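You operate a simulated robot arm through the tools that you are given. There is no shell and no other tool. Be economical: measure what you need, move in short steps, check, and stop when the job is done.

You are at the controls of a simulated robot arm. One attempt, no reset.

## Task
Open the bench door ten, put the 1 t chain coil from the far bench on the lower shelf six, then shut the ten. Put the short ram on the far bench away on the shelf of the test bench. Stack the bottle jack labelled "3" from the far bench on top of the bottle jack that says "1". Take the measuring jug on the far bench and put it away on the top of the test bench. Open the bench door eight, put the oil tin on the upper shelf five and shut the eight again. Put the 35 mm small block from the crate top in the black small bin and the 40 mm small block on the checker plate two. Fetch the blue grease tub from the top of the yellow table and set it on the ply board there. Any order will do. Set down upright: chain coil, short ram, measuring jug, oil tin.

Only the result counts: the job must be done as asked and must still hold three seconds after the hand-in. Knocking over, shifting, dropping, spilling or breaking anything else fails it.

## Robot
A 6-joint arm with a fingered hand on a trunk, on a base that drives. Base frame: it is fixed to the floor where the robot stands at the start and does not move with it; the origin is under the middle of the robot, x ahead of it, y to its left, z up; the surface under the hand at the start is at about z = 95. Readings come in cm, degrees, newtons and seconds.
With the tool pointing down near the work surface it reaches from about 48 to 94 cm from the robot's upright axis, wherever it stands. Its first joint turns from -166.0 to 166.0 degrees. Places, roughly: bench door eight [-10, 190, 50]; bench door ten [40, 20, 50]; bottle jack [75, 25, 100]; chain coil [75, -25, 100]; checker plate two (26x20x2 cm) [-310, 100, 70]; grease tub [-550, 525, 75]; lower shelf six [70, 0, 10]; measuring jug [25, 150, 100]; oil tin [-25, 300, 100]; ply board [-525, 525, 75]; shelf of the test bench [-850, 640, 40]; short ram [125, -100, 100]; small bin [-275, 125, 75]; small block [-300, 125, 75]; top of the test bench [-780, 680, 90]; upper shelf five [20, 170, 50]. Payload 5 kg.
The TCP is the grasp point between the finger pads, 4.3 cm short of the fingertips. In the tool frame z runs along the fingers and y along their closing line. The gripper opens to 14.4 cm. The gripper's body begins 5 cm behind the TCP. The gripper is a hand of 5 fingers: y runs from the thumb to the fingers, the wrist lies at [-2.1, -13.3, -23.3] in the tool frame.
Orientation is that of the tool frame in the base frame, as [roll, pitch, yaw] about the fixed x, y, z axes, in that order (R = Rz(yaw) Ry(pitch) Rx(roll)). With the fingers straight down and the wrist toward the robot, the tool's x, y and z point along [0, 1, 0], [1, 0, 0] and [0, 0, -1] of the base frame.

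## Interface
- The arm moves only by the tool jog_arm. Its argument "motion" is a list of rows, each a list of 6 numbers: the shift along the tool's x, y, z in cm, then the turn, a rotation vector about the tool's x, y, z in degrees. In form: [[tx, ty, tz, wx, wy, wz], ...]. A call has 1 to 12 rows; each row shifts and turns the commanded pose from where the row before left it, along the tool's axes as they then stand. A row lasts 0.2 s, in which the tool goes at most 5 cm and 8.6 degrees; a call with a longer step from one row to the next is refused whole. Where a pose cannot be reached the arm comes as near as it can. A force on the tool above 40 N (or 10 N above the force at the start of the call, whichever is more), or a blocked arm, ends the call early, and 0.2 s more pass. In this call time passes only in rows, and 0.2 s behind the last. It gives the time, the measured TCP pose, the force on the tool (base axes), the opening and the grip force at its end, in the units of the frame above (readings bear some noise), with the torque about the TCP (base axes, N m) and any sound that the robot's microphone picked up.
- Cameras (640 x 400 px; columns grow to the right, rows downward): "scene" is now at [1.32, 17.6, 158.84]; the picture's right is [0.27, -0.96, 0.00], its down [-0.77, -0.21, -0.60] and it looks along [0.58, 0.16, -0.80] (base axes); focal length 214 px, centre (320, 200). "wrist" rides on the gripper at [8.6, -10.8, -16.8] in the tool frame; the picture's right is [-0.80, 0.28, -0.53], its down [-0.54, -0.73, 0.42] and it looks along [-0.27, 0.63, 0.73] (tool axes); focal length 275 px, centre (320, 200). There is no depth. A picture from a camera that has moved, and an enlarged one, comes with that camera's place and axes in the base frame and with its lens.
- grab_frame(camera): a new picture of that camera. The clock stands still meanwhile.
- raise_lower(by): slides the trunk up (or, below 0, down) by that many cm; the arm and the scene camera ride with it, the base frame stays. It gives what a move gives, with no picture.
- steer(legs): drives the robot by 1 to 6 legs, each [ahead, left, turn to the left] in cm, cm and degrees, along the robot's own axes; the way and the turn of a leg run together, so that a leg with both is an arc; at most 150 cm and 180 degrees a leg. The arm and the cameras ride along, it lands a little off, and it stops where it bumps. It gives what a move gives.
- finger_targets(index, middle, ring, little, thumb_bend, thumb_turn): sets how far each is bent, from 0 (flat) to 1 (curled in); at 0.3 the hand is open as for a grip, at 0.7 the pads meet at the TCP. One left out holds its place. A second passes; each finger stops where it meets its share of the squeeze, and holds until it gets a number again. It is the only way to open and close the hand. It gives what a move gives, with no picture; readings hold the bend of each and the force on index, middle, ring, little, thumb and palm. thumb_turn goes from beside the hand (0) to across from the fingers (1), as for a grip.
- turn_head(pan, tilt): turns the head with the scene camera to pan (to the left, within 155 degrees either way) and tilt (down, from -29 to 69), counted from straight ahead of the robot. It gives what a move gives.
- close_up(camera, box): a new picture of the part [left, top, right, bottom] of that camera's present view, enlarged. The clock stands still meanwhile.
- finish_job(): hands the job in; it is judged then, once.

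Work in short steps. Places have to be worked out from the pictures, the camera data and where the tool is seen: move nearer, look again, correct. Check each grasp and each placing, and mend what went wrong. You have 525 turns and 300 pictures in all, those below and enlarged ones among them. Open the gripper and draw the arm clear of the work before you hand the job in, unless the task says otherwise.

The tools are called after ">>>" as a command line: name --pt "numbers of a row" for each row, then --argument value for the rest, lists and objects as JSON in quotes. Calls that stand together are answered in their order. jog_arm: Moves the arm, as the interface text tells. Its arguments: {"type":"object","properties":{"motion":{"type":"array"}},"required":["motion"]} The other tools are called the same way: raise_lower (by) slides the trunk up or down; finger_targets (index, middle, ring, little, thumb_bend, thumb_turn) moves the fingers one by one; steer (legs) drives the base; turn_head (pan, tilt) turns the head that bears the scene camera; grab_frame (camera) takes a picture; close_up (camera, box) takes an enlarged picture of a part of a camera's view; finish_job () hands the job in.

At the start:

```text
clock: 0.0
position: [49.95, 3.69, 142.07]
ee_rot: [180.0, -0.1, 90.0]
contact_force: [0.7, 0.6, 1.0]
ft_torque: [0.0, -0.02, 0.03]
gripper_width: 14.37
gripper_force: 0.1
shape: jaw
bend: [0.3, 0.3, 0.3, 0.3, 0.3, 0.98]
finger forces: [0.1, 0.1, 0.1, 0.0, 0.1, 0.0]
trunk travel left (down, up): [-52.5, 6.5]
robot x, y, heading: [0.13, -0.04, 0.3]
head pan, tilt: [15.4, 52.9]
```

scene: 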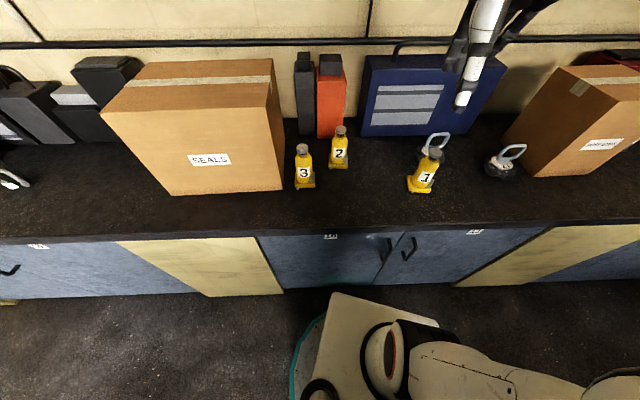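
wrist: 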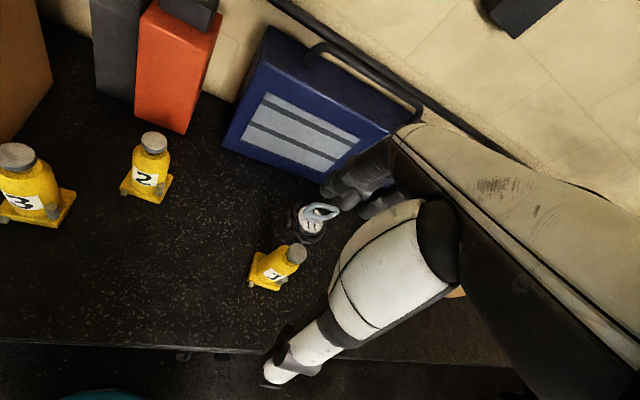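

The jacks 1, 2 and 3 stand on the bench top, with two ringed coils near jack 1. I'll enlarge the view to read their labels.

>>> close_up --camera "scene" --box '[380, 110, 560, 222]'

>>> turn_head --pan -40 --tilt 35

>>> grab_frame --camera "scene"

```text
3.56 times, centred on (470, 166) of scene
camera zoom: at [1.32, 17.6, 158.84], right [0.27, -0.96, 0.0], down [-0.77, -0.21, -0.6], along [0.58, 0.16, -0.8], focal length 763 px, centre (-213, 321)
```

zoom: 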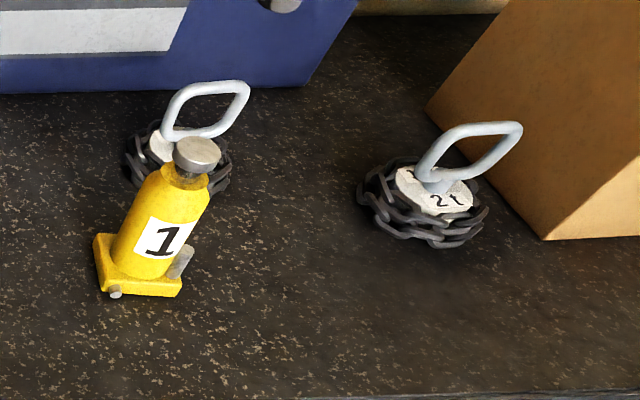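

```text
clock: 1.2
position: [50.02, 3.61, 142.1]
ee_rot: [-180.0, 0.1, 90.0]
contact_force: [-0.1, 0.0, 1.3]
ft_torque: [-0.01, 0.01, 0.02]
gripper_width: 14.35
gripper_force: 0.0
shape: jaw
bend: [0.3, 0.3, 0.3, 0.3, 0.3, 0.98]
finger forces: [0.1, 0.0, 0.0, 0.0, 0.0, 0.0]
trunk travel left (down, up): [-52.5, 6.5]
robot x, y, heading: [-0.39, -0.15, 0.0]
head pan, tilt: [-40.0, 35.0]
```

```text
296 pictures are left
camera scene: at [0.91, 9.97, 161.38], right [-0.64, -0.77, 0.0], down [-0.44, 0.37, -0.82], along [0.63, -0.53, -0.57], focal length 214 px, centre (320, 200)
```

scene: 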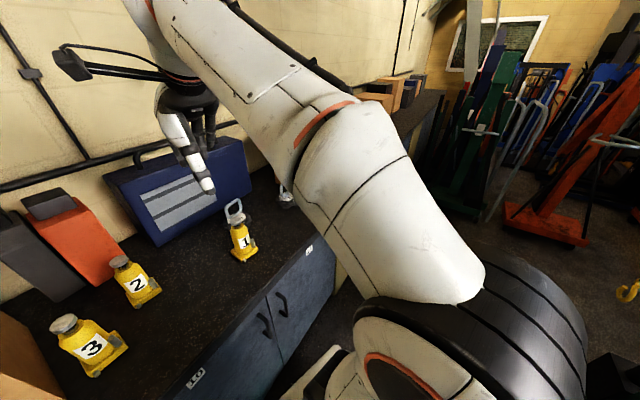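

The right coil is "2t"; I'll read the one behind jack 1 with the wrist camera, and look around to the left.

>>> close_up --camera "wrist" --box '[230, 180, 390, 300]'

>>> turn_head --pan 60 --tilt 30

>>> grab_frame --camera "scene"

>>> turn_head --pan 20 --tilt 60

>>> grab_frame --camera "scene"

```text
3.33 times, centred on (310, 240) of wrist
camera zoom: at [39.14, 12.31, 158.78], right [0.28, -0.8, 0.53], down [-0.73, -0.54, -0.42], along [0.63, -0.27, -0.73], focal length 918 px, centre (353, 67)
```

zoom: 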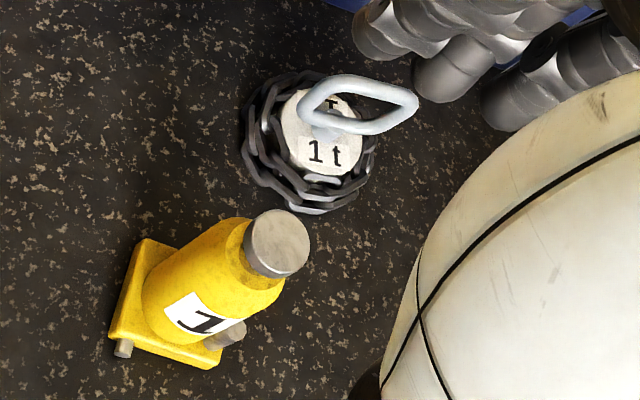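

```text
clock: 3.0
position: [49.95, 3.69, 142.05]
ee_rot: [-179.9, 0.0, 90.1]
contact_force: [0.7, -0.4, 0.3]
ft_torque: [0.03, 0.03, -0.02]
gripper_width: 14.35
gripper_force: 0.1
shape: jaw
bend: [0.3, 0.3, 0.3, 0.3, 0.3, 0.98]
finger forces: [0.0, 0.0, 0.0, 0.1, 0.0, 0.0]
trunk travel left (down, up): [-52.5, 6.5]
robot x, y, heading: [-0.26, -0.16, 0.3]
head pan, tilt: [60.0, 30.0]
```

```text
294 pictures are left
camera scene: at [-1.31, 23.46, 162.17], right [0.87, -0.5, 0.0], down [-0.25, -0.43, -0.87], along [0.43, 0.75, -0.5], focal length 214 px, centre (320, 200)
```

scene: 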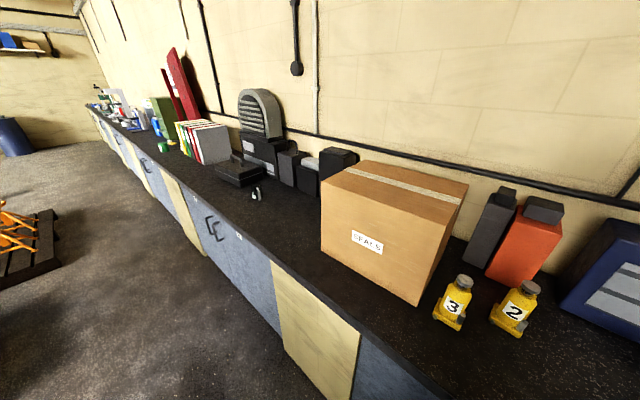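

```text
clock: 4.1
position: [49.98, 3.71, 142.05]
ee_rot: [-180.0, 0.0, 90.0]
contact_force: [0.0, 0.4, -0.2]
ft_torque: [0.03, 0.02, -0.01]
gripper_width: 14.38
gripper_force: 0.1
shape: jaw
bend: [0.3, 0.3, 0.3, 0.3, 0.3, 0.98]
finger forces: [0.0, 0.0, 0.0, 0.1, 0.0, 0.0]
trunk travel left (down, up): [-52.5, 6.5]
robot x, y, heading: [-0.23, 0.06, -0.3]
head pan, tilt: [20.0, 60.0]
```

```text
293 pictures are left
camera scene: at [0.43, 17.91, 157.96], right [0.34, -0.94, 0.0], down [-0.81, -0.3, -0.5], along [0.47, 0.17, -0.87], focal length 214 px, centre (320, 200)
```

scene: 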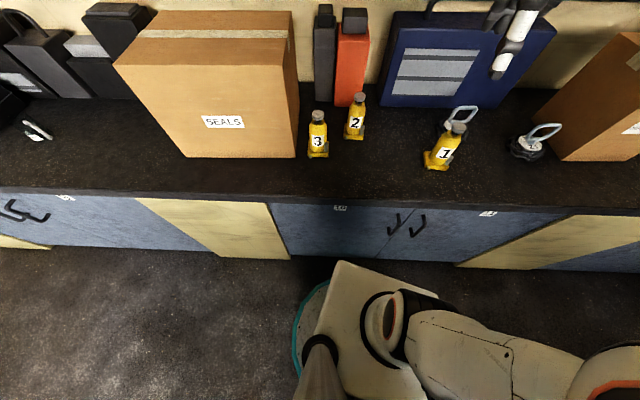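

I'll read the door labels and get the bench edge geometry.

>>> close_up --camera "scene" --box '[270, 180, 510, 270]'

>>> close_up --camera "scene" --box '[290, 70, 490, 195]'

>>> grab_frame --camera "wrist"

```text
2.67 times, centred on (390, 225) of scene
camera zoom: at [0.43, 17.91, 157.96], right [0.34, -0.94, 0.0], down [-0.81, -0.3, -0.5], along [0.47, 0.17, -0.87], focal length 572 px, centre (133, 133)
```

zoom: 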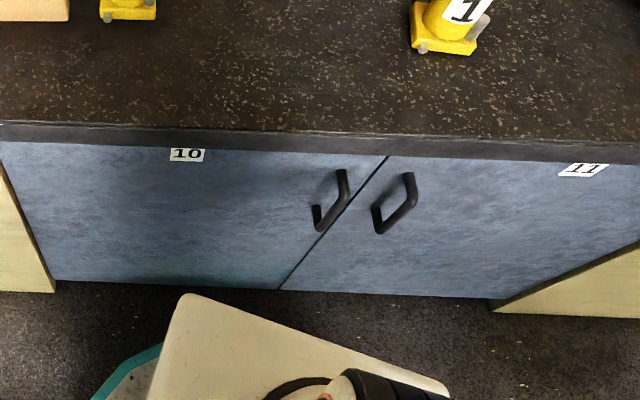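

```text
3.20 times, centred on (390, 132) of scene
camera zoom: at [0.43, 17.91, 157.96], right [0.34, -0.94, 0.0], down [-0.81, -0.3, -0.5], along [0.47, 0.17, -0.87], focal length 686 px, centre (96, 416)
```

zoom: 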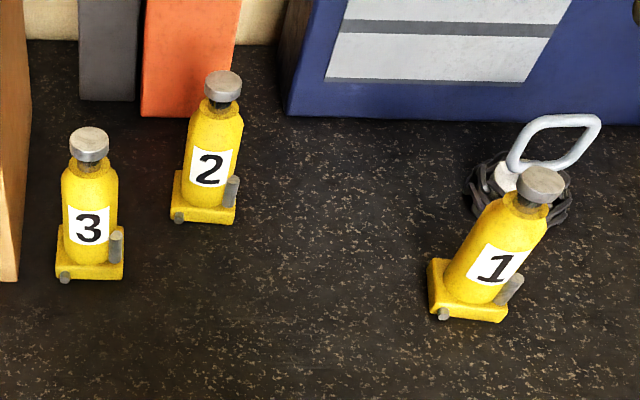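

```text
290 pictures are left
camera wrist: at [39.14, 12.31, 158.78], right [0.28, -0.8, 0.53], down [-0.73, -0.54, -0.42], along [0.63, -0.27, -0.73], focal length 275 px, centre (320, 200)
```

wrist: 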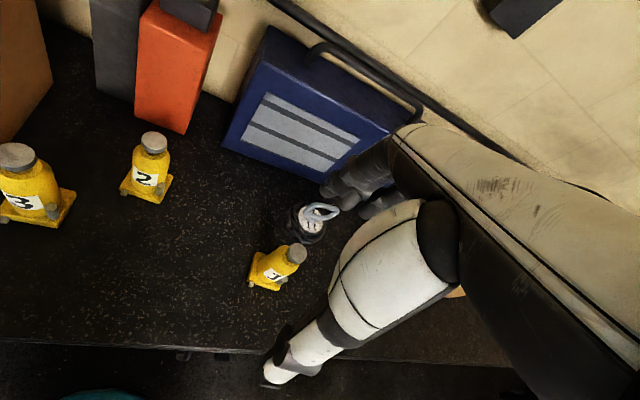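

I'll look at the hand itself from the head camera to understand its shape.

>>> turn_head --pan -12 --tilt 25

>>> grab_frame --camera "scene"

```text
clock: 5.1
position: [49.83, 3.7, 142.08]
ee_rot: [-179.9, 0.0, 90.0]
contact_force: [0.1, 1.1, -0.3]
ft_torque: [0.04, 0.02, -0.02]
gripper_width: 14.34
gripper_force: 0.1
shape: jaw
bend: [0.3, 0.3, 0.3, 0.3, 0.3, 0.98]
finger forces: [0.0, 0.1, 0.1, 0.0, 0.1, 0.0]
trunk travel left (down, up): [-52.5, 6.5]
robot x, y, heading: [0.22, 0.12, -0.2]
head pan, tilt: [-12.0, 25.0]
```

```text
289 pictures are left
camera scene: at [3.18, 13.72, 162.95], right [-0.21, -0.98, 0.0], down [-0.41, 0.09, -0.91], along [0.89, -0.19, -0.42], focal length 214 px, centre (320, 200)
```

scene: 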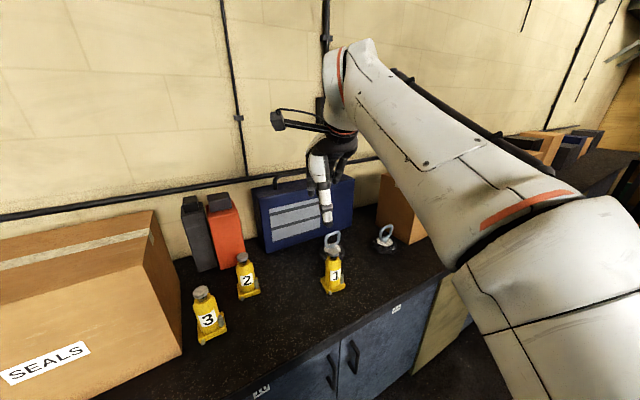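

>>> close_up --camera "scene" --box '[250, 90, 410, 240]'

```text
2.67 times, centred on (330, 165) of scene
camera zoom: at [3.18, 13.72, 162.95], right [-0.21, -0.98, 0.0], down [-0.41, 0.09, -0.91], along [0.89, -0.19, -0.42], focal length 572 px, centre (293, 293)
```

zoom: 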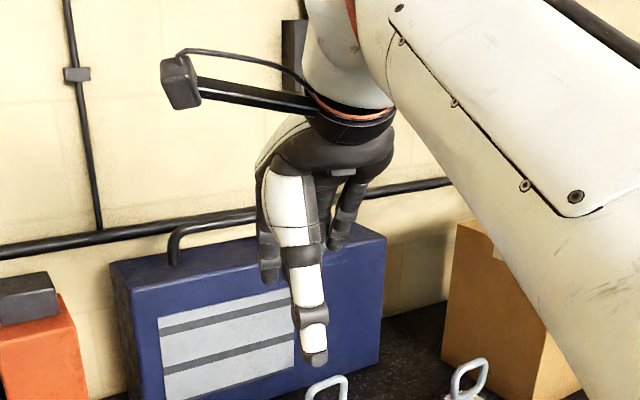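

Before I back off from the bench I'll look around to both sides and behind the robot.

>>> turn_head --pan 110 --tilt 20

>>> grab_frame --camera "scene"

>>> turn_head --pan -150 --tilt 25

>>> grab_frame --camera "scene"

>>> turn_head --pan 155 --tilt 20

>>> grab_frame --camera "scene"

```text
clock: 7.1
position: [49.94, 3.57, 142.21]
ee_rot: [-180.0, 0.0, 90.0]
contact_force: [0.3, -0.3, 0.1]
ft_torque: [-0.03, -0.03, -0.01]
gripper_width: 14.36
gripper_force: 0.0
shape: jaw
bend: [0.3, 0.3, 0.3, 0.3, 0.3, 0.98]
finger forces: [0.1, 0.1, 0.0, 0.1, 0.0, 0.0]
trunk travel left (down, up): [-52.5, 6.5]
robot x, y, heading: [-0.33, 0.0, 0.0]
head pan, tilt: [110.0, 20.0]
```

```text
287 pictures are left
camera scene: at [-9.02, 24.38, 163.77], right [0.94, 0.34, 0.0], down [0.12, -0.32, -0.94], along [-0.32, 0.88, -0.34], focal length 214 px, centre (320, 200)
```

scene: 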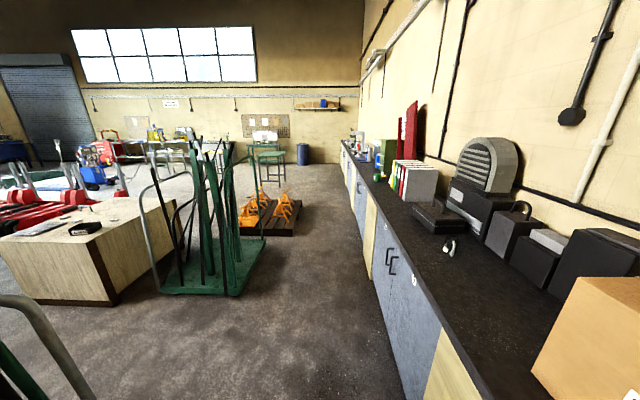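

```text
clock: 10.7
position: [50.03, 3.84, 141.94]
ee_rot: [-179.9, 0.0, 90.0]
contact_force: [-1.2, -0.8, 1.0]
ft_torque: [0.03, -0.02, 0.01]
gripper_width: 14.36
gripper_force: 0.0
shape: jaw
bend: [0.3, 0.3, 0.3, 0.3, 0.3, 0.98]
finger forces: [0.0, 0.0, 0.0, 0.1, 0.0, 0.0]
trunk travel left (down, up): [-52.5, 6.5]
robot x, y, heading: [0.08, -0.21, -0.3]
head pan, tilt: [-150.0, 25.0]
```

```text
286 pictures are left
camera scene: at [-13.81, 11.02, 162.96], right [-0.5, 0.87, 0.0], down [0.37, 0.21, -0.91], along [-0.78, -0.45, -0.42], focal length 214 px, centre (320, 200)
```

scene: 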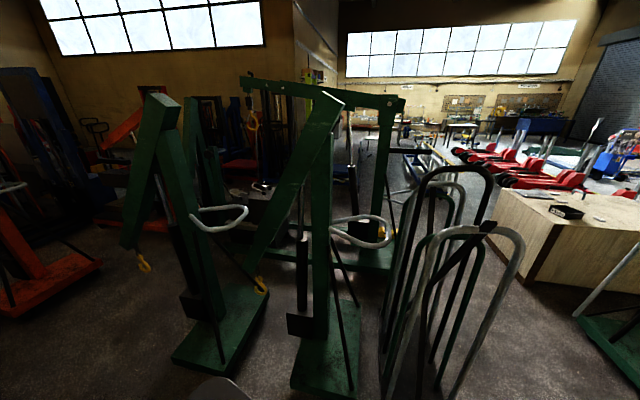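

```text
clock: 14.9
position: [49.88, 3.76, 142.17]
ee_rot: [-180.0, 0.0, 90.0]
contact_force: [0.7, 0.6, 0.2]
ft_torque: [0.0, -0.01, 0.0]
gripper_width: 14.36
gripper_force: 0.1
shape: jaw
bend: [0.3, 0.3, 0.3, 0.3, 0.3, 0.98]
finger forces: [0.0, 0.1, 0.1, 0.0, 0.1, 0.1]
trunk travel left (down, up): [-52.5, 6.5]
robot x, y, heading: [-0.02, -0.01, -0.1]
head pan, tilt: [154.7, 20.0]
```

```text
285 pictures are left
camera scene: at [-14.25, 19.61, 163.77], right [0.43, 0.9, 0.0], down [0.31, -0.15, -0.94], along [-0.85, 0.4, -0.34], focal length 214 px, centre (320, 200)
```

scene: 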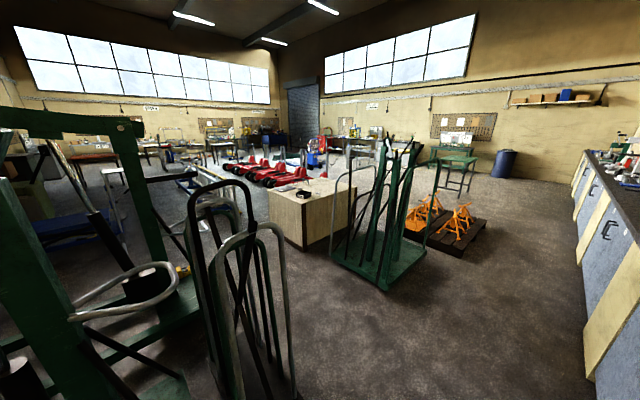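

Cranes stand about 75 cm behind the robot, so I'll back off only a little and square up with the bench (about 17.5° turned).

>>> turn_head --pan -150 --tilt 55

>>> grab_frame --camera "scene"

>>> steer --legs '[[-14, -24, 0], [0, 0, 17.5]]'

>>> turn_head --pan 0 --tilt 55

>>> grab_frame --camera "scene"

```text
clock: 19.0
position: [49.97, 3.87, 142.14]
ee_rot: [-180.0, 0.0, 90.0]
contact_force: [0.0, 0.2, 0.3]
ft_torque: [0.02, 0.02, 0.0]
gripper_width: 14.36
gripper_force: 0.0
shape: jaw
bend: [0.3, 0.3, 0.3, 0.3, 0.3, 0.98]
finger forces: [0.1, 0.0, 0.0, 0.0, 0.0, 0.0]
trunk travel left (down, up): [-52.5, 6.5]
robot x, y, heading: [-0.22, -0.13, -0.1]
head pan, tilt: [-150.0, 55.0]
```

```text
284 pictures are left
camera scene: at [-12.08, 12.02, 158.56], right [-0.5, 0.87, 0.0], down [0.71, 0.41, -0.57], along [-0.5, -0.29, -0.82], focal length 214 px, centre (320, 200)
```

scene: 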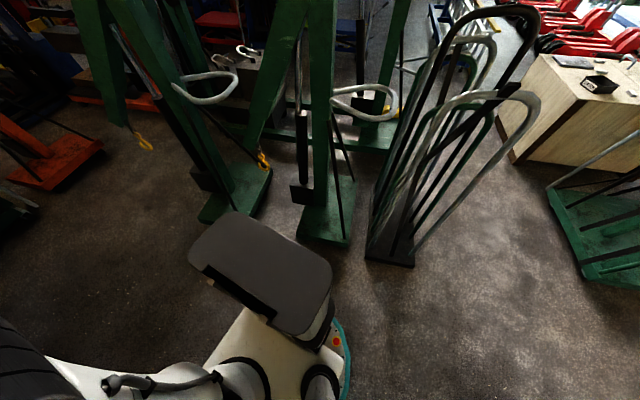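

```text
clock: 22.0
position: [32.59, -6.07, 142.16]
ee_rot: [-179.9, -0.1, 107.4]
contact_force: [0.1, -0.8, 0.1]
ft_torque: [0.01, -0.01, 0.02]
gripper_width: 14.37
gripper_force: 0.0
shape: jaw
bend: [0.3, 0.3, 0.3, 0.3, 0.3, 0.98]
finger forces: [0.0, 0.0, 0.0, 0.1, 0.1, 0.0]
trunk travel left (down, up): [-52.5, 6.5]
robot x, y, heading: [-14.32, -24.96, 17.7]
head pan, tilt: [-150.0, 55.0]
```

```text
clock: 24.4
position: [32.55, -6.2, 142.15]
ee_rot: [180.0, 0.0, 107.5]
contact_force: [0.6, 0.1, 0.7]
ft_torque: [-0.03, -0.01, 0.02]
gripper_width: 14.36
gripper_force: 0.0
shape: jaw
bend: [0.3, 0.3, 0.3, 0.3, 0.3, 0.98]
finger forces: [0.0, 0.0, 0.0, 0.0, 0.0, 0.1]
trunk travel left (down, up): [-52.5, 6.5]
robot x, y, heading: [-13.75, -24.71, 17.4]
head pan, tilt: [0.0, 55.0]
```

```text
283 pictures are left
camera scene: at [-17.29, -9.54, 158.56], right [0.3, -0.95, 0.0], down [-0.78, -0.25, -0.57], along [0.55, 0.17, -0.82], focal length 214 px, centre (320, 200)
```

scene: 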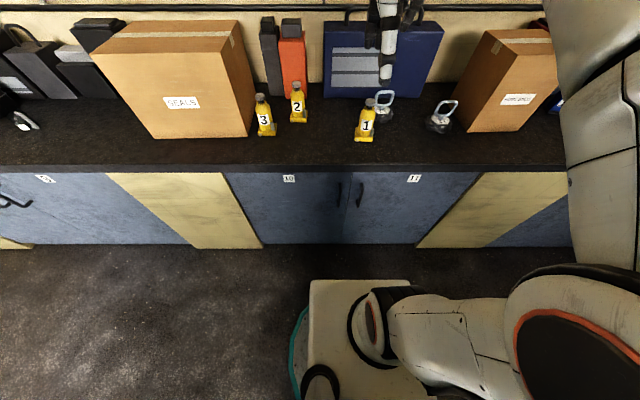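

I'll enlarge the handle region and the coil/jack region from this squared-up view.

>>> close_up --camera "scene" --box '[220, 150, 440, 250]'

>>> close_up --camera "scene" --box '[240, 60, 480, 180]'

```text
2.91 times, centred on (330, 200) of scene
camera zoom: at [-17.29, -9.54, 158.56], right [0.3, -0.95, 0.0], down [-0.78, -0.25, -0.57], along [0.55, 0.17, -0.82], focal length 624 px, centre (291, 200)
```

zoom: 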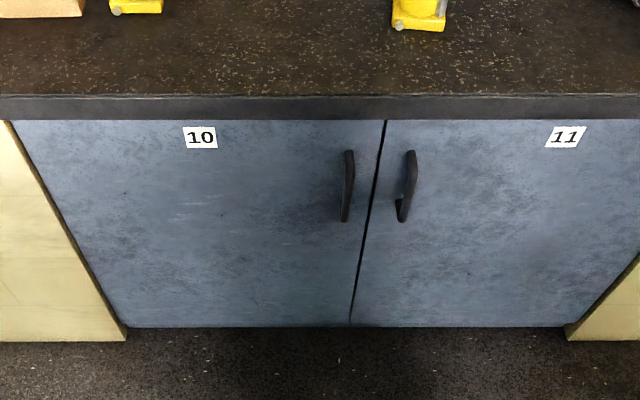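

```text
2.67 times, centred on (360, 120) of scene
camera zoom: at [-17.29, -9.54, 158.56], right [0.3, -0.95, 0.0], down [-0.78, -0.25, -0.57], along [0.55, 0.17, -0.82], focal length 572 px, centre (213, 413)
```

zoom: 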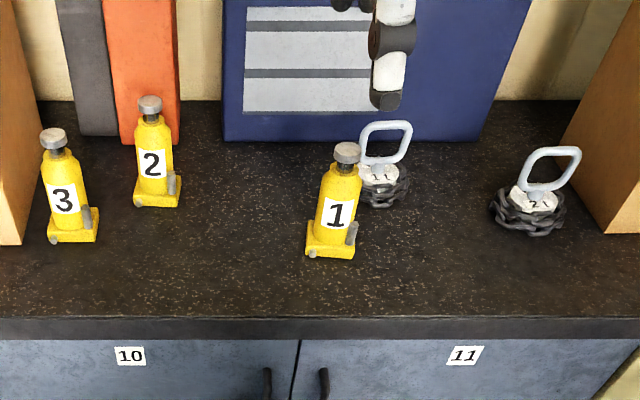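

Door ten is about 56 cm wide (hinge left, A≈38; handle near A≈-13, z 66–86). I'll move right to clear the swing and turn the hand horizontal, thumb left.

>>> steer --legs '[[0, -14, 0.6]]'

>>> jog_arm --pt "0 5 0 0 0 0" --pt "0 0 0 -8.2 0 0" --pt "0 0 0 -8.2 0 0" --pt "0 0 0 -8.2 0 0" --pt "0 0 0 -8.2 0 0" --pt "0 0 0 -8.2 0 0" --pt "0 0 0 -8.2 0 0" --pt "0 0 0 -8.2 0 0" --pt "0 0 0 -8.2 0 0" --pt "0 0 0 -8.2 0 0" --pt "0 0 0 -8.2 0 0" --pt "0 0 0 -8.0 0 0"

>>> jog_arm --pt "0 0 0 0 0 8.2" --pt "0 0 0 0 0 8.2" --pt "0 0 0 0 0 8.2" --pt "0 0 0 0 0 8.2" --pt "0 0 0 0 0 8.2" --pt "0 0 0 0 0 8.2" --pt "0 0 0 0 0 8.2" --pt "0 0 0 0 0 8.2" --pt "0 0 0 0 0 8.2" --pt "0 0 0 0 0 8.2" --pt "0 0 0 0 0 8"

```text
clock: 25.7
position: [36.45, -18.73, 142.14]
ee_rot: [179.9, 0.0, 108.3]
contact_force: [-0.4, -0.7, -0.1]
ft_torque: [0.04, 0.03, 0.0]
gripper_width: 14.35
gripper_force: 0.1
shape: jaw
bend: [0.3, 0.3, 0.3, 0.3, 0.3, 0.98]
finger forces: [0.1, 0.0, 0.0, 0.1, 0.1, 0.0]
trunk travel left (down, up): [-52.5, 6.5]
robot x, y, heading: [-9.81, -37.89, 18.2]
head pan, tilt: [0.0, 55.0]
```

```text
clock: 28.3
position: [40.83, -16.12, 140.61]
ee_rot: [104.6, 0.2, 110.2]
contact_force: [0.0, -1.7, 0.7]
ft_torque: [0.04, 0.02, 0.11]
gripper_width: 14.39
gripper_force: 0.0
shape: jaw
bend: [0.3, 0.3, 0.3, 0.3, 0.3, 0.98]
finger forces: [0.0, 0.1, 0.0, 0.1, 0.1, 0.0]
out of reach, approached as far as the arm can: row 8, 9, 10
trunk travel left (down, up): [-52.5, 6.5]
robot x, y, heading: [-9.95, -37.53, 18.1]
head pan, tilt: [0.0, 55.0]
```

```text
clock: 30.7
position: [40.82, -16.13, 140.64]
ee_rot: [-179.7, -75.1, 20.0]
contact_force: [-0.2, 0.0, 0.1]
ft_torque: [0.01, -0.02, -0.02]
gripper_width: 14.41
gripper_force: 0.0
shape: jaw
bend: [0.3, 0.3, 0.3, 0.3, 0.3, 0.98]
finger forces: [0.0, 0.1, 0.0, 0.0, 0.0, 0.0]
trunk travel left (down, up): [-52.5, 6.5]
robot x, y, heading: [-9.86, -37.9, 18.3]
head pan, tilt: [0.0, 55.0]
```

The hand is nearly horizontal. I'll lower the trunk and finish leveling it, with the tips kept short of the bench edge.

>>> raise_lower --by -45

>>> jog_arm --pt "0 0 0 0 7.5 0" --pt "0 0 0 0 7.5 0" --pt "-5 -3 0 0 0 0" --pt "-5 -3 0 0 0 0" --pt "-5 -3 0 0 0 0" --pt "-4 -3 0 0 0 0"

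>>> grab_frame --camera "scene"

>>> grab_frame --camera "wrist"

```text
refused: -45 is not a number from -40 to 40
```

```text
refused: row 3 steps farther than a row can; nothing moved
```

```text
280 pictures are left
camera scene: at [-13.31, -22.49, 158.56], right [0.31, -0.95, 0.0], down [-0.78, -0.26, -0.57], along [0.54, 0.18, -0.82], focal length 214 px, centre (320, 200)
```

scene: 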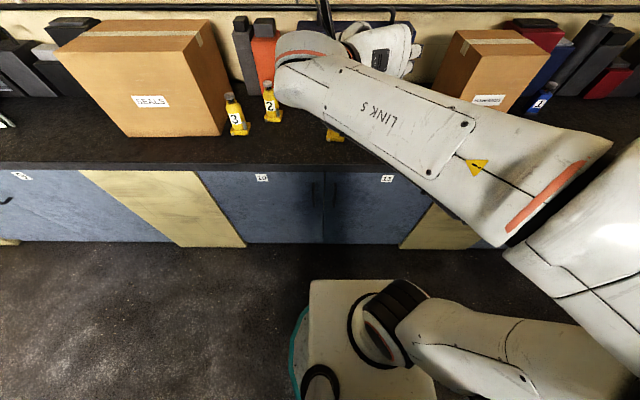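

```text
279 pictures are left
camera wrist: at [23.95, -10.83, 153.2], right [-0.58, -0.52, -0.63], down [0.0, 0.78, -0.63], along [0.82, -0.36, -0.45], focal length 275 px, centre (320, 200)
```

wrist: 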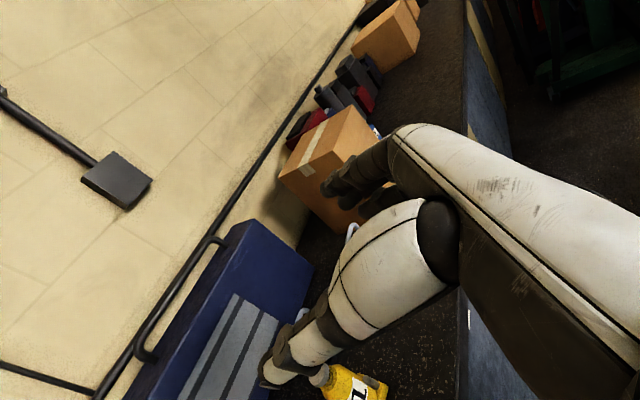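

Arm stays in front of the bench edge, so I lower the trunk 40 and take smaller arm steps.

>>> raise_lower --by -40

>>> jog_arm --pt "0 0 -3 0 7.5 0" --pt "0 0 0 0 7.5 0" --pt "-4 -3 0 0 0 0" --pt "-4 -3 0 0 0 0" --pt "-4 -3 0 0 0 0" --pt "-4 -3 0 0 0 0"

>>> grab_frame --camera "scene"

>>> grab_frame --camera "wrist"

```text
clock: 34.5
position: [40.8, -16.11, 100.81]
ee_rot: [-179.7, -75.3, 20.0]
contact_force: [-0.4, 0.7, 0.5]
ft_torque: [-0.02, 0.0, 0.02]
gripper_width: 14.41
gripper_force: 0.0
shape: jaw
bend: [0.3, 0.3, 0.3, 0.3, 0.3, 0.98]
finger forces: [0.0, 0.1, 0.1, 0.0, 0.0, 0.0]
trunk travel left (down, up): [-12.5, 46.5]
robot x, y, heading: [-9.4, -37.83, 18.2]
head pan, tilt: [0.0, 55.0]
```

```text
clock: 35.9
position: [33.74, -5.81, 85.49]
ee_rot: [-13.2, -89.7, -146.6]
contact_force: [0.1, -1.2, 0.5]
ft_torque: [-0.04, 0.02, 0.06]
gripper_width: 14.41
gripper_force: 0.1
shape: jaw
bend: [0.3, 0.3, 0.3, 0.3, 0.3, 0.98]
finger forces: [0.0, 0.0, 0.0, 0.1, 0.0, 0.0]
trunk travel left (down, up): [-12.5, 46.5]
robot x, y, heading: [-9.7, -37.75, 18.1]
head pan, tilt: [0.0, 55.0]
```

```text
278 pictures are left
camera scene: at [-13.32, -22.55, 118.57], right [0.31, -0.95, 0.0], down [-0.78, -0.26, -0.57], along [0.55, 0.18, -0.82], focal length 214 px, centre (320, 200)
```

scene: 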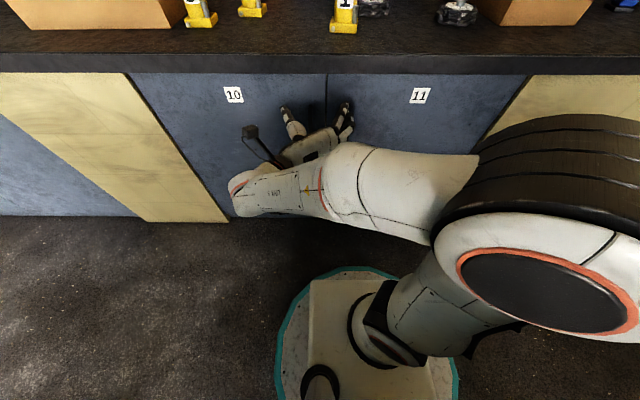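

```text
277 pictures are left
camera wrist: at [14.23, -1.53, 93.85], right [-0.4, -0.45, -0.8], down [0.15, 0.83, -0.54], along [0.91, -0.33, -0.26], focal length 275 px, centre (320, 200)
```

wrist: 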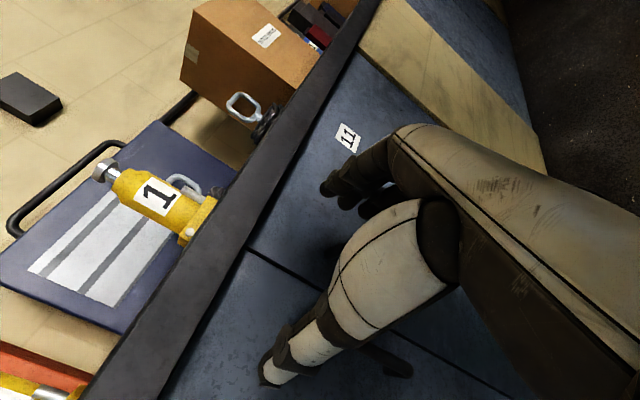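

Hand is level at N≈30, z=85.5. I zoom in on hand versus handle.

>>> close_up --camera "scene" --box '[230, 60, 390, 180]'

>>> jog_arm --pt "-4.8 0 0 0 0 0" --pt "-4.7 0 0 0 0 0"

>>> grab_frame --camera "wrist"

```text
3.33 times, centred on (310, 120) of scene
camera zoom: at [-13.32, -22.55, 118.57], right [0.31, -0.95, 0.0], down [-0.78, -0.26, -0.57], along [0.55, 0.18, -0.82], focal length 715 px, centre (353, 467)
```

zoom: 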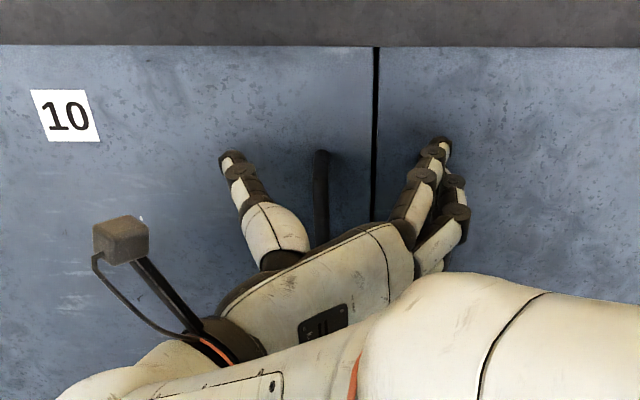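

```text
clock: 36.5
position: [34.02, -5.68, 76.18]
ee_rot: [1.1, -89.5, -160.7]
contact_force: [-1.1, -0.4, 0.1]
ft_torque: [-0.02, 0.02, 0.03]
gripper_width: 14.41
gripper_force: 0.0
shape: jaw
bend: [0.3, 0.3, 0.3, 0.3, 0.3, 0.98]
finger forces: [0.0, 0.1, 0.1, 0.1, 0.1, 0.0]
trunk travel left (down, up): [-12.5, 46.5]
robot x, y, heading: [-9.76, -37.73, 18.2]
head pan, tilt: [0.0, 55.0]
```

```text
275 pictures are left
camera wrist: at [14.59, -1.46, 84.55], right [-0.4, -0.45, -0.8], down [0.15, 0.83, -0.54], along [0.91, -0.33, -0.26], focal length 275 px, centre (320, 200)
```

wrist: 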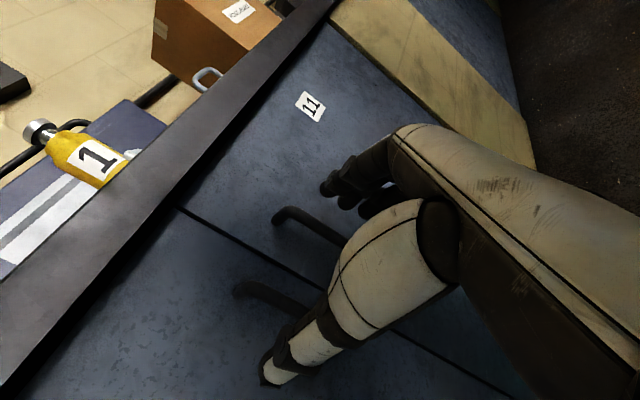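

Combining views: handle bar spans about z 64–80 at A≈-13, N≈41.5. I move the hand down 4, left 2.9 and forward 9, then close.

>>> jog_arm --pt "-4 -2.9 0 0 0 0" --pt "0 0 3 0 0 0" --pt "0 0 3 0 0 0" --pt "0 0 2.5 0 0 0"

>>> close_up --camera "scene" --box '[230, 60, 390, 180]'

>>> grab_frame --camera "wrist"

```text
clock: 37.5
position: [41.14, -0.14, 72.11]
ee_rot: [21.8, -89.7, 178.4]
contact_force: [-0.4, 0.6, 0.3]
ft_torque: [-0.04, -0.04, 0.02]
gripper_width: 14.42
gripper_force: 0.1
shape: jaw
bend: [0.3, 0.3, 0.3, 0.3, 0.3, 0.98]
finger forces: [0.1, 0.0, 0.0, 0.0, 0.0, 0.0]
trunk travel left (down, up): [-12.5, 46.5]
robot x, y, heading: [-9.65, -37.44, 18.2]
head pan, tilt: [0.0, 55.0]
```

```text
3.33 times, centred on (310, 120) of scene
camera zoom: at [-13.33, -22.5, 118.56], right [0.31, -0.95, 0.0], down [-0.78, -0.26, -0.57], along [0.55, 0.18, -0.82], focal length 715 px, centre (353, 467)
```

zoom: 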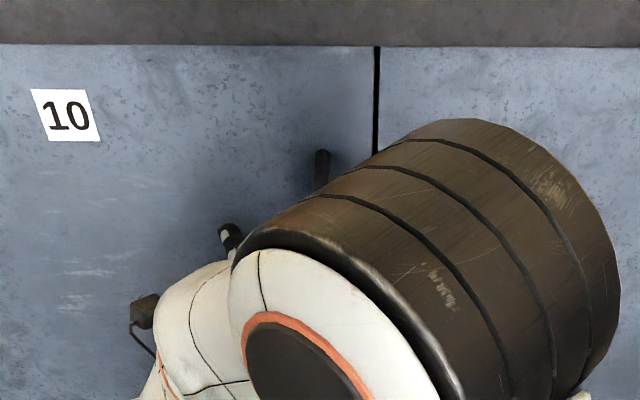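

```text
273 pictures are left
camera wrist: at [21.63, 4.15, 80.61], right [-0.4, -0.45, -0.8], down [0.15, 0.83, -0.54], along [0.91, -0.33, -0.26], focal length 275 px, centre (320, 200)
```

wrist: 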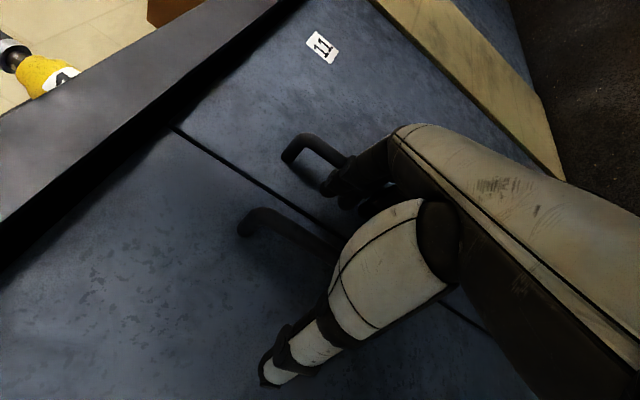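

The bar is between thumb and fingers (A≈-13.4). I close the hand.

>>> finger_targets --index 0.75 --middle 0.75 --ring 0.75 --little 0.75 --thumb_bend 0.7

>>> grab_frame --camera "wrist"

```text
clock: 38.2
position: [41.58, -1.52, 72.05]
ee_rot: [164.2, -89.8, 34.6]
contact_force: [7.6, -29.0, 7.0]
ft_torque: [-1.34, -0.01, -0.54]
gripper_width: 0.85
gripper_force: 24.1
shape: fingers
bend: [0.74, 0.73, 0.72, 0.74, 0.68, 0.97]
finger forces: [8.2, 7.6, 10.1, 17.0, 4.3, 0.0]
trunk travel left (down, up): [-12.5, 46.5]
robot x, y, heading: [-9.64, -37.65, 18.1]
head pan, tilt: [0.0, 55.0]
stopped: the force on the tool passed its limit at 42 N (the readings are from after the stop); the commanded pose is now the measured one
```

```text
272 pictures are left
camera wrist: at [22.28, 3.27, 80.54], right [-0.42, -0.44, -0.79], down [0.16, 0.82, -0.55], along [0.89, -0.36, -0.27], focal length 275 px, centre (320, 200)
```

wrist: 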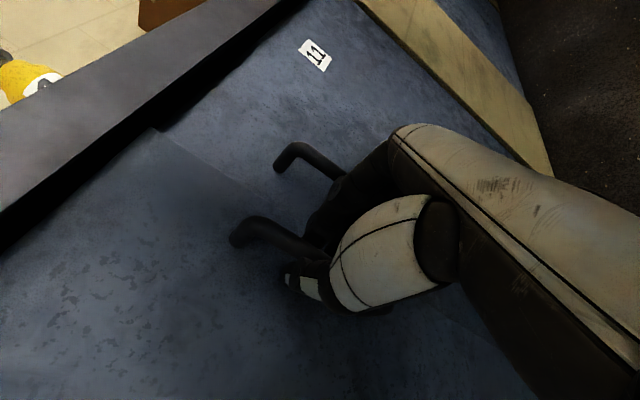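

The bar is firmly gripped and the door seems just cracked open. I pull back along an arc of about 20 cm.

>>> jog_arm --pt "0 0 -3 -2 0 0" --pt "0 0 -3 -2 0 0" --pt "0 -0.1 -3 -2 0 0" --pt "0 -0.2 -3 -2 0 0" --pt "0 -0.3 -3 -2 0 0" --pt "0 -0.3 -3 -2 0 0"

>>> grab_frame --camera "scene"

```text
clock: 39.6
position: [24.35, -4.49, 71.9]
ee_rot: [51.0, -89.7, 136.8]
contact_force: [4.8, 32.2, 2.7]
ft_torque: [-0.16, 0.0, 0.14]
gripper_width: 2.73
gripper_force: 15.8
shape: fingers
bend: [0.75, 0.75, 0.75, 0.75, 0.57, 0.96]
finger forces: [0.1, 0.2, 0.1, 0.0, 32.3, 0.0]
trunk travel left (down, up): [-12.5, 46.5]
robot x, y, heading: [-9.87, -38.26, 18.1]
head pan, tilt: [0.0, 55.0]
```

```text
271 pictures are left
camera scene: at [-13.21, -22.36, 118.55], right [0.31, -0.95, 0.0], down [-0.78, -0.25, -0.57], along [0.55, 0.18, -0.82], focal length 214 px, centre (320, 200)
```

scene: 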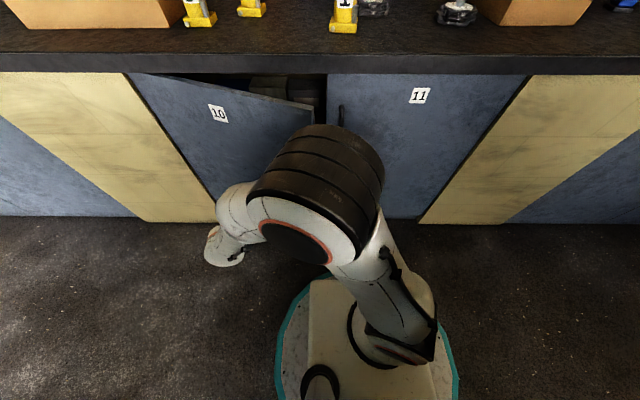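

Door is about 20° open. I continue along the arc toward 40°.

>>> jog_arm --pt "0 -1.3 -3 -2 0 0" --pt "0 -1.2 -3.2 -2 0 0" --pt "0 -1.2 -3.2 -2 0 0" --pt "0 -1.2 -3.2 -2 0 0" --pt "0 -1.2 -3.2 -2 0 0"

>>> grab_frame --camera "scene"

```text
clock: 40.8
position: [26.85, -3.28, 68.74]
ee_rot: [-173.5, -89.8, -8.4]
contact_force: [0.8, 8.4, 13.1]
ft_torque: [-0.08, -0.13, 0.09]
gripper_width: 1.28
gripper_force: 9.3
shape: fingers
bend: [0.75, 0.75, 0.75, 0.75, 0.64, 0.94]
finger forces: [0.5, 0.8, 3.2, 0.0, 13.8, 0.0]
out of reach, approached as far as the arm can: row 1, 2, 3, 4, 5
trunk travel left (down, up): [-12.5, 46.5]
robot x, y, heading: [-9.74, -37.91, 18.0]
head pan, tilt: [0.0, 55.0]
```

```text
270 pictures are left
camera scene: at [-13.29, -22.58, 118.57], right [0.31, -0.95, 0.0], down [-0.78, -0.25, -0.57], along [0.55, 0.18, -0.82], focal length 214 px, centre (320, 200)
```

scene: 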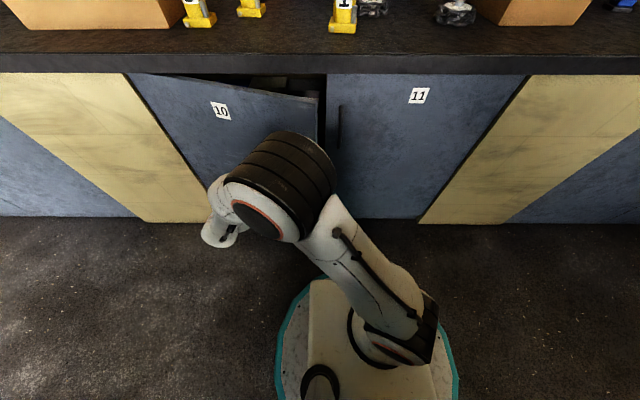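

The arm is at its inner limit, so while holding the handle I'll back the base off about 12 cm (25 cm free behind) along the arc.

>>> steer --legs '[[-6, 2, 0], [-6, 3, 0]]'

>>> grab_frame --camera "scene"

```text
clock: 42.4
position: [13.91, -1.84, 68.73]
ee_rot: [70.4, -89.9, 108.1]
contact_force: [10.8, 30.6, 11.2]
ft_torque: [0.0, 0.01, -0.09]
gripper_width: 2.68
gripper_force: 15.1
shape: fingers
bend: [0.75, 0.75, 0.75, 0.75, 0.57, 0.94]
finger forces: [0.1, 0.0, 0.1, 0.0, 30.2, 0.0]
trunk travel left (down, up): [-12.5, 46.5]
robot x, y, heading: [-22.86, -36.65, 18.1]
head pan, tilt: [0.0, 55.0]
```

```text
269 pictures are left
camera scene: at [-26.17, -21.38, 118.55], right [0.31, -0.95, 0.0], down [-0.78, -0.25, -0.57], along [0.55, 0.18, -0.82], focal length 214 px, centre (320, 200)
```

scene: 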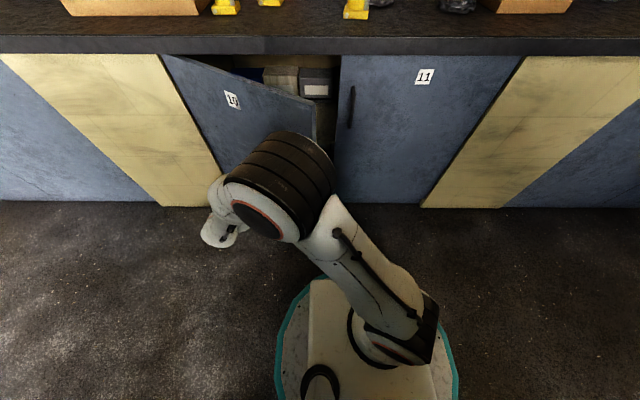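

Door is about 30° open. I release with the thumb swung aside and slide the robot right, off the handle.

>>> finger_targets --index 0.1 --middle 0.1 --ring 0.1 --little 0.1 --thumb_bend 0 --thumb_turn 0

>>> grab_frame --camera "wrist"

```text
clock: 43.4
position: [13.97, -2.03, 68.84]
ee_rot: [-146.8, -90.0, -34.7]
contact_force: [0.7, -0.3, -0.3]
ft_torque: [0.0, 0.02, 0.02]
gripper_width: 24.17
gripper_force: 0.0
shape: fingers
bend: [0.1, 0.1, 0.1, 0.1, 0.0, 0.0]
finger forces: [0.1, 0.0, 0.0, 0.0, 0.0, 0.1]
trunk travel left (down, up): [-12.5, 46.5]
robot x, y, heading: [-22.32, -36.99, 18.2]
head pan, tilt: [0.0, 55.0]
```

```text
268 pictures are left
camera wrist: at [-2.42, 9.26, 77.31], right [-0.54, -0.27, -0.8], down [0.44, 0.71, -0.54], along [0.72, -0.64, -0.27], focal length 275 px, centre (320, 200)
```

wrist: 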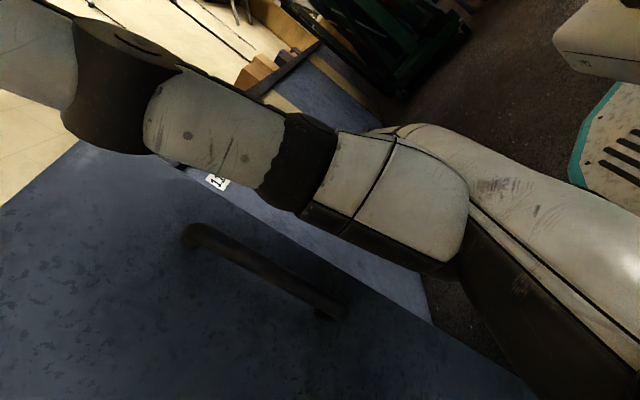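

The bar is free. I slide right 22 cm.

>>> steer --legs '[[0, -22, 0]]'

>>> grab_frame --camera "scene"

```text
clock: 45.1
position: [20.69, -22.33, 68.86]
ee_rot: [-0.9, -89.9, 179.6]
contact_force: [-0.4, 0.9, -0.2]
ft_torque: [0.0, -0.01, 0.02]
gripper_width: 24.19
gripper_force: 0.0
shape: fingers
bend: [0.1, 0.1, 0.1, 0.1, 0.0, 0.0]
finger forces: [0.1, 0.0, 0.1, 0.0, 0.0, 0.0]
trunk travel left (down, up): [-12.5, 46.5]
robot x, y, heading: [-15.79, -57.18, 18.1]
head pan, tilt: [0.0, 55.0]
```

```text
267 pictures are left
camera scene: at [-19.54, -42.03, 118.56], right [0.31, -0.95, 0.0], down [-0.78, -0.25, -0.57], along [0.55, 0.18, -0.82], focal length 214 px, centre (320, 200)
```

scene: 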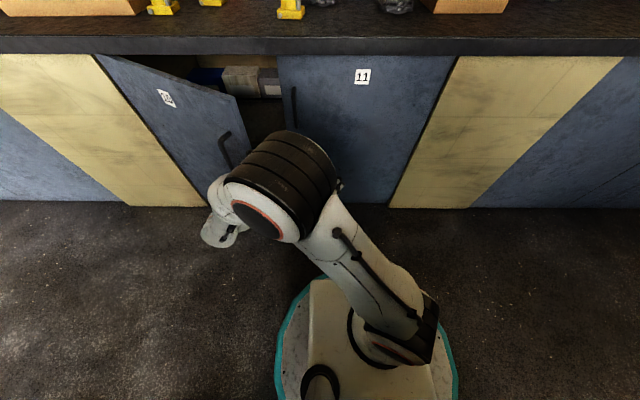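

The door stays open. To push it from inside with the finger backs I'll roll the hand 180° about its axis in free space.

>>> jog_arm --pt "0 0 0 0 0 -8.2" --pt "0 0 0 0 0 -8.2" --pt "0 0 0 0 0 -8.2" --pt "0 0 0 0 0 -8.2" --pt "0 0 0 0 0 -8.2" --pt "0 0 0 0 0 -8.2" --pt "0 0 0 0 0 -8.2" --pt "0 0 0 0 0 -8.2" --pt "0 0 0 0 0 -8.2" --pt "0 0 0 0 0 -8.2" --pt "0 0 0 0 0 -8"

>>> jog_arm --pt "0 0 0 0 0 -8.2" --pt "0 0 0 0 0 -8.2" --pt "0 0 0 0 0 -8.2" --pt "0 0 0 0 0 -8.2" --pt "0 0 0 0 0 -8.2" --pt "0 0 0 0 0 -8.2" --pt "0 0 0 0 0 -8.2" --pt "0 0 0 0 0 -8.2" --pt "0 0 0 0 0 -8.2" --pt "0 0 0 0 0 -8.2" --pt "0 0 0 0 0 -8"

>>> grab_frame --camera "scene"

```text
clock: 47.5
position: [17.44, -26.11, 64.96]
ee_rot: [98.8, -4.7, 88.3]
contact_force: [0.3, -0.7, 0.0]
ft_torque: [-0.01, -0.03, -0.01]
gripper_width: 24.21
gripper_force: 0.0
shape: fingers
bend: [0.1, 0.1, 0.1, 0.1, 0.0, 0.0]
finger forces: [0.1, 0.0, 0.0, 0.1, 0.0, 0.0]
out of reach, approached as far as the arm can: row 1, 2, 3, 4, 5, 6, 7, 8, 9, 10, 11
trunk travel left (down, up): [-12.5, 46.5]
robot x, y, heading: [-15.75, -57.12, 18.1]
head pan, tilt: [0.0, 55.0]
```

```text
clock: 49.9
position: [10.24, -15.28, 55.57]
ee_rot: [144.5, 82.0, 143.2]
contact_force: [0.4, -0.4, -0.8]
ft_torque: [0.0, -0.04, -0.01]
gripper_width: 24.18
gripper_force: 0.1
shape: fingers
bend: [0.1, 0.1, 0.1, 0.1, 0.0, 0.0]
finger forces: [0.1, 0.0, 0.0, 0.0, 0.0, 0.1]
out of reach, approached as far as the arm can: row 1, 2, 3, 4, 5, 6, 7, 8, 9, 10, 11
trunk travel left (down, up): [-12.5, 46.5]
robot x, y, heading: [-16.27, -57.14, 17.9]
head pan, tilt: [0.0, 55.0]
```

```text
266 pictures are left
camera scene: at [-19.54, -42.02, 118.56], right [0.31, -0.95, 0.0], down [-0.78, -0.25, -0.57], along [0.55, 0.18, -0.82], focal length 214 px, centre (320, 200)
```

scene: 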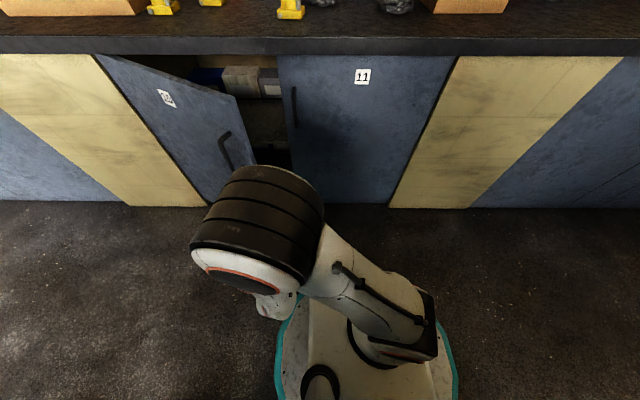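

The hand is now thumb-right, fingers left. I move it forward-right toward the gap and check.

>>> jog_arm --pt "0 -3 3 0 0 0" --pt "0 -3 3 0 0 0" --pt "0 0 3 0 0 0"

>>> grab_frame --camera "scene"

```text
clock: 50.7
position: [19.65, -16.06, 53.07]
ee_rot: [130.9, 80.6, 129.9]
contact_force: [-0.7, -0.3, 0.5]
ft_torque: [0.01, -0.01, -0.01]
gripper_width: 24.2
gripper_force: 0.1
shape: fingers
bend: [0.1, 0.1, 0.1, 0.1, 0.0, 0.0]
finger forces: [0.0, 0.0, 0.0, 0.0, 0.0, 0.0]
out of reach, approached as far as the arm can: row 1, 2
trunk travel left (down, up): [-12.5, 46.5]
robot x, y, heading: [-15.79, -57.33, 17.9]
head pan, tilt: [0.0, 55.0]
```

```text
265 pictures are left
camera scene: at [-19.55, -42.03, 118.56], right [0.31, -0.95, 0.0], down [-0.78, -0.26, -0.57], along [0.55, 0.18, -0.82], focal length 214 px, centre (320, 200)
```

scene: 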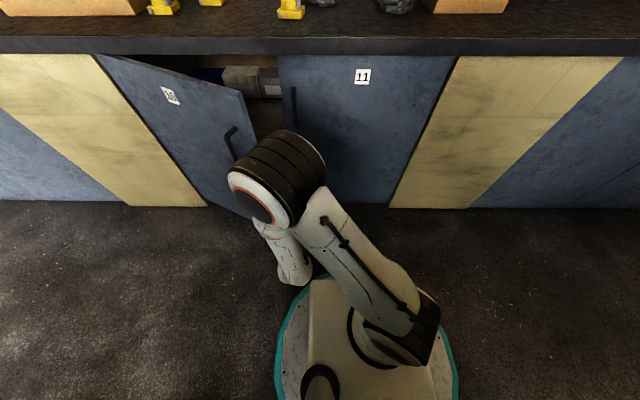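

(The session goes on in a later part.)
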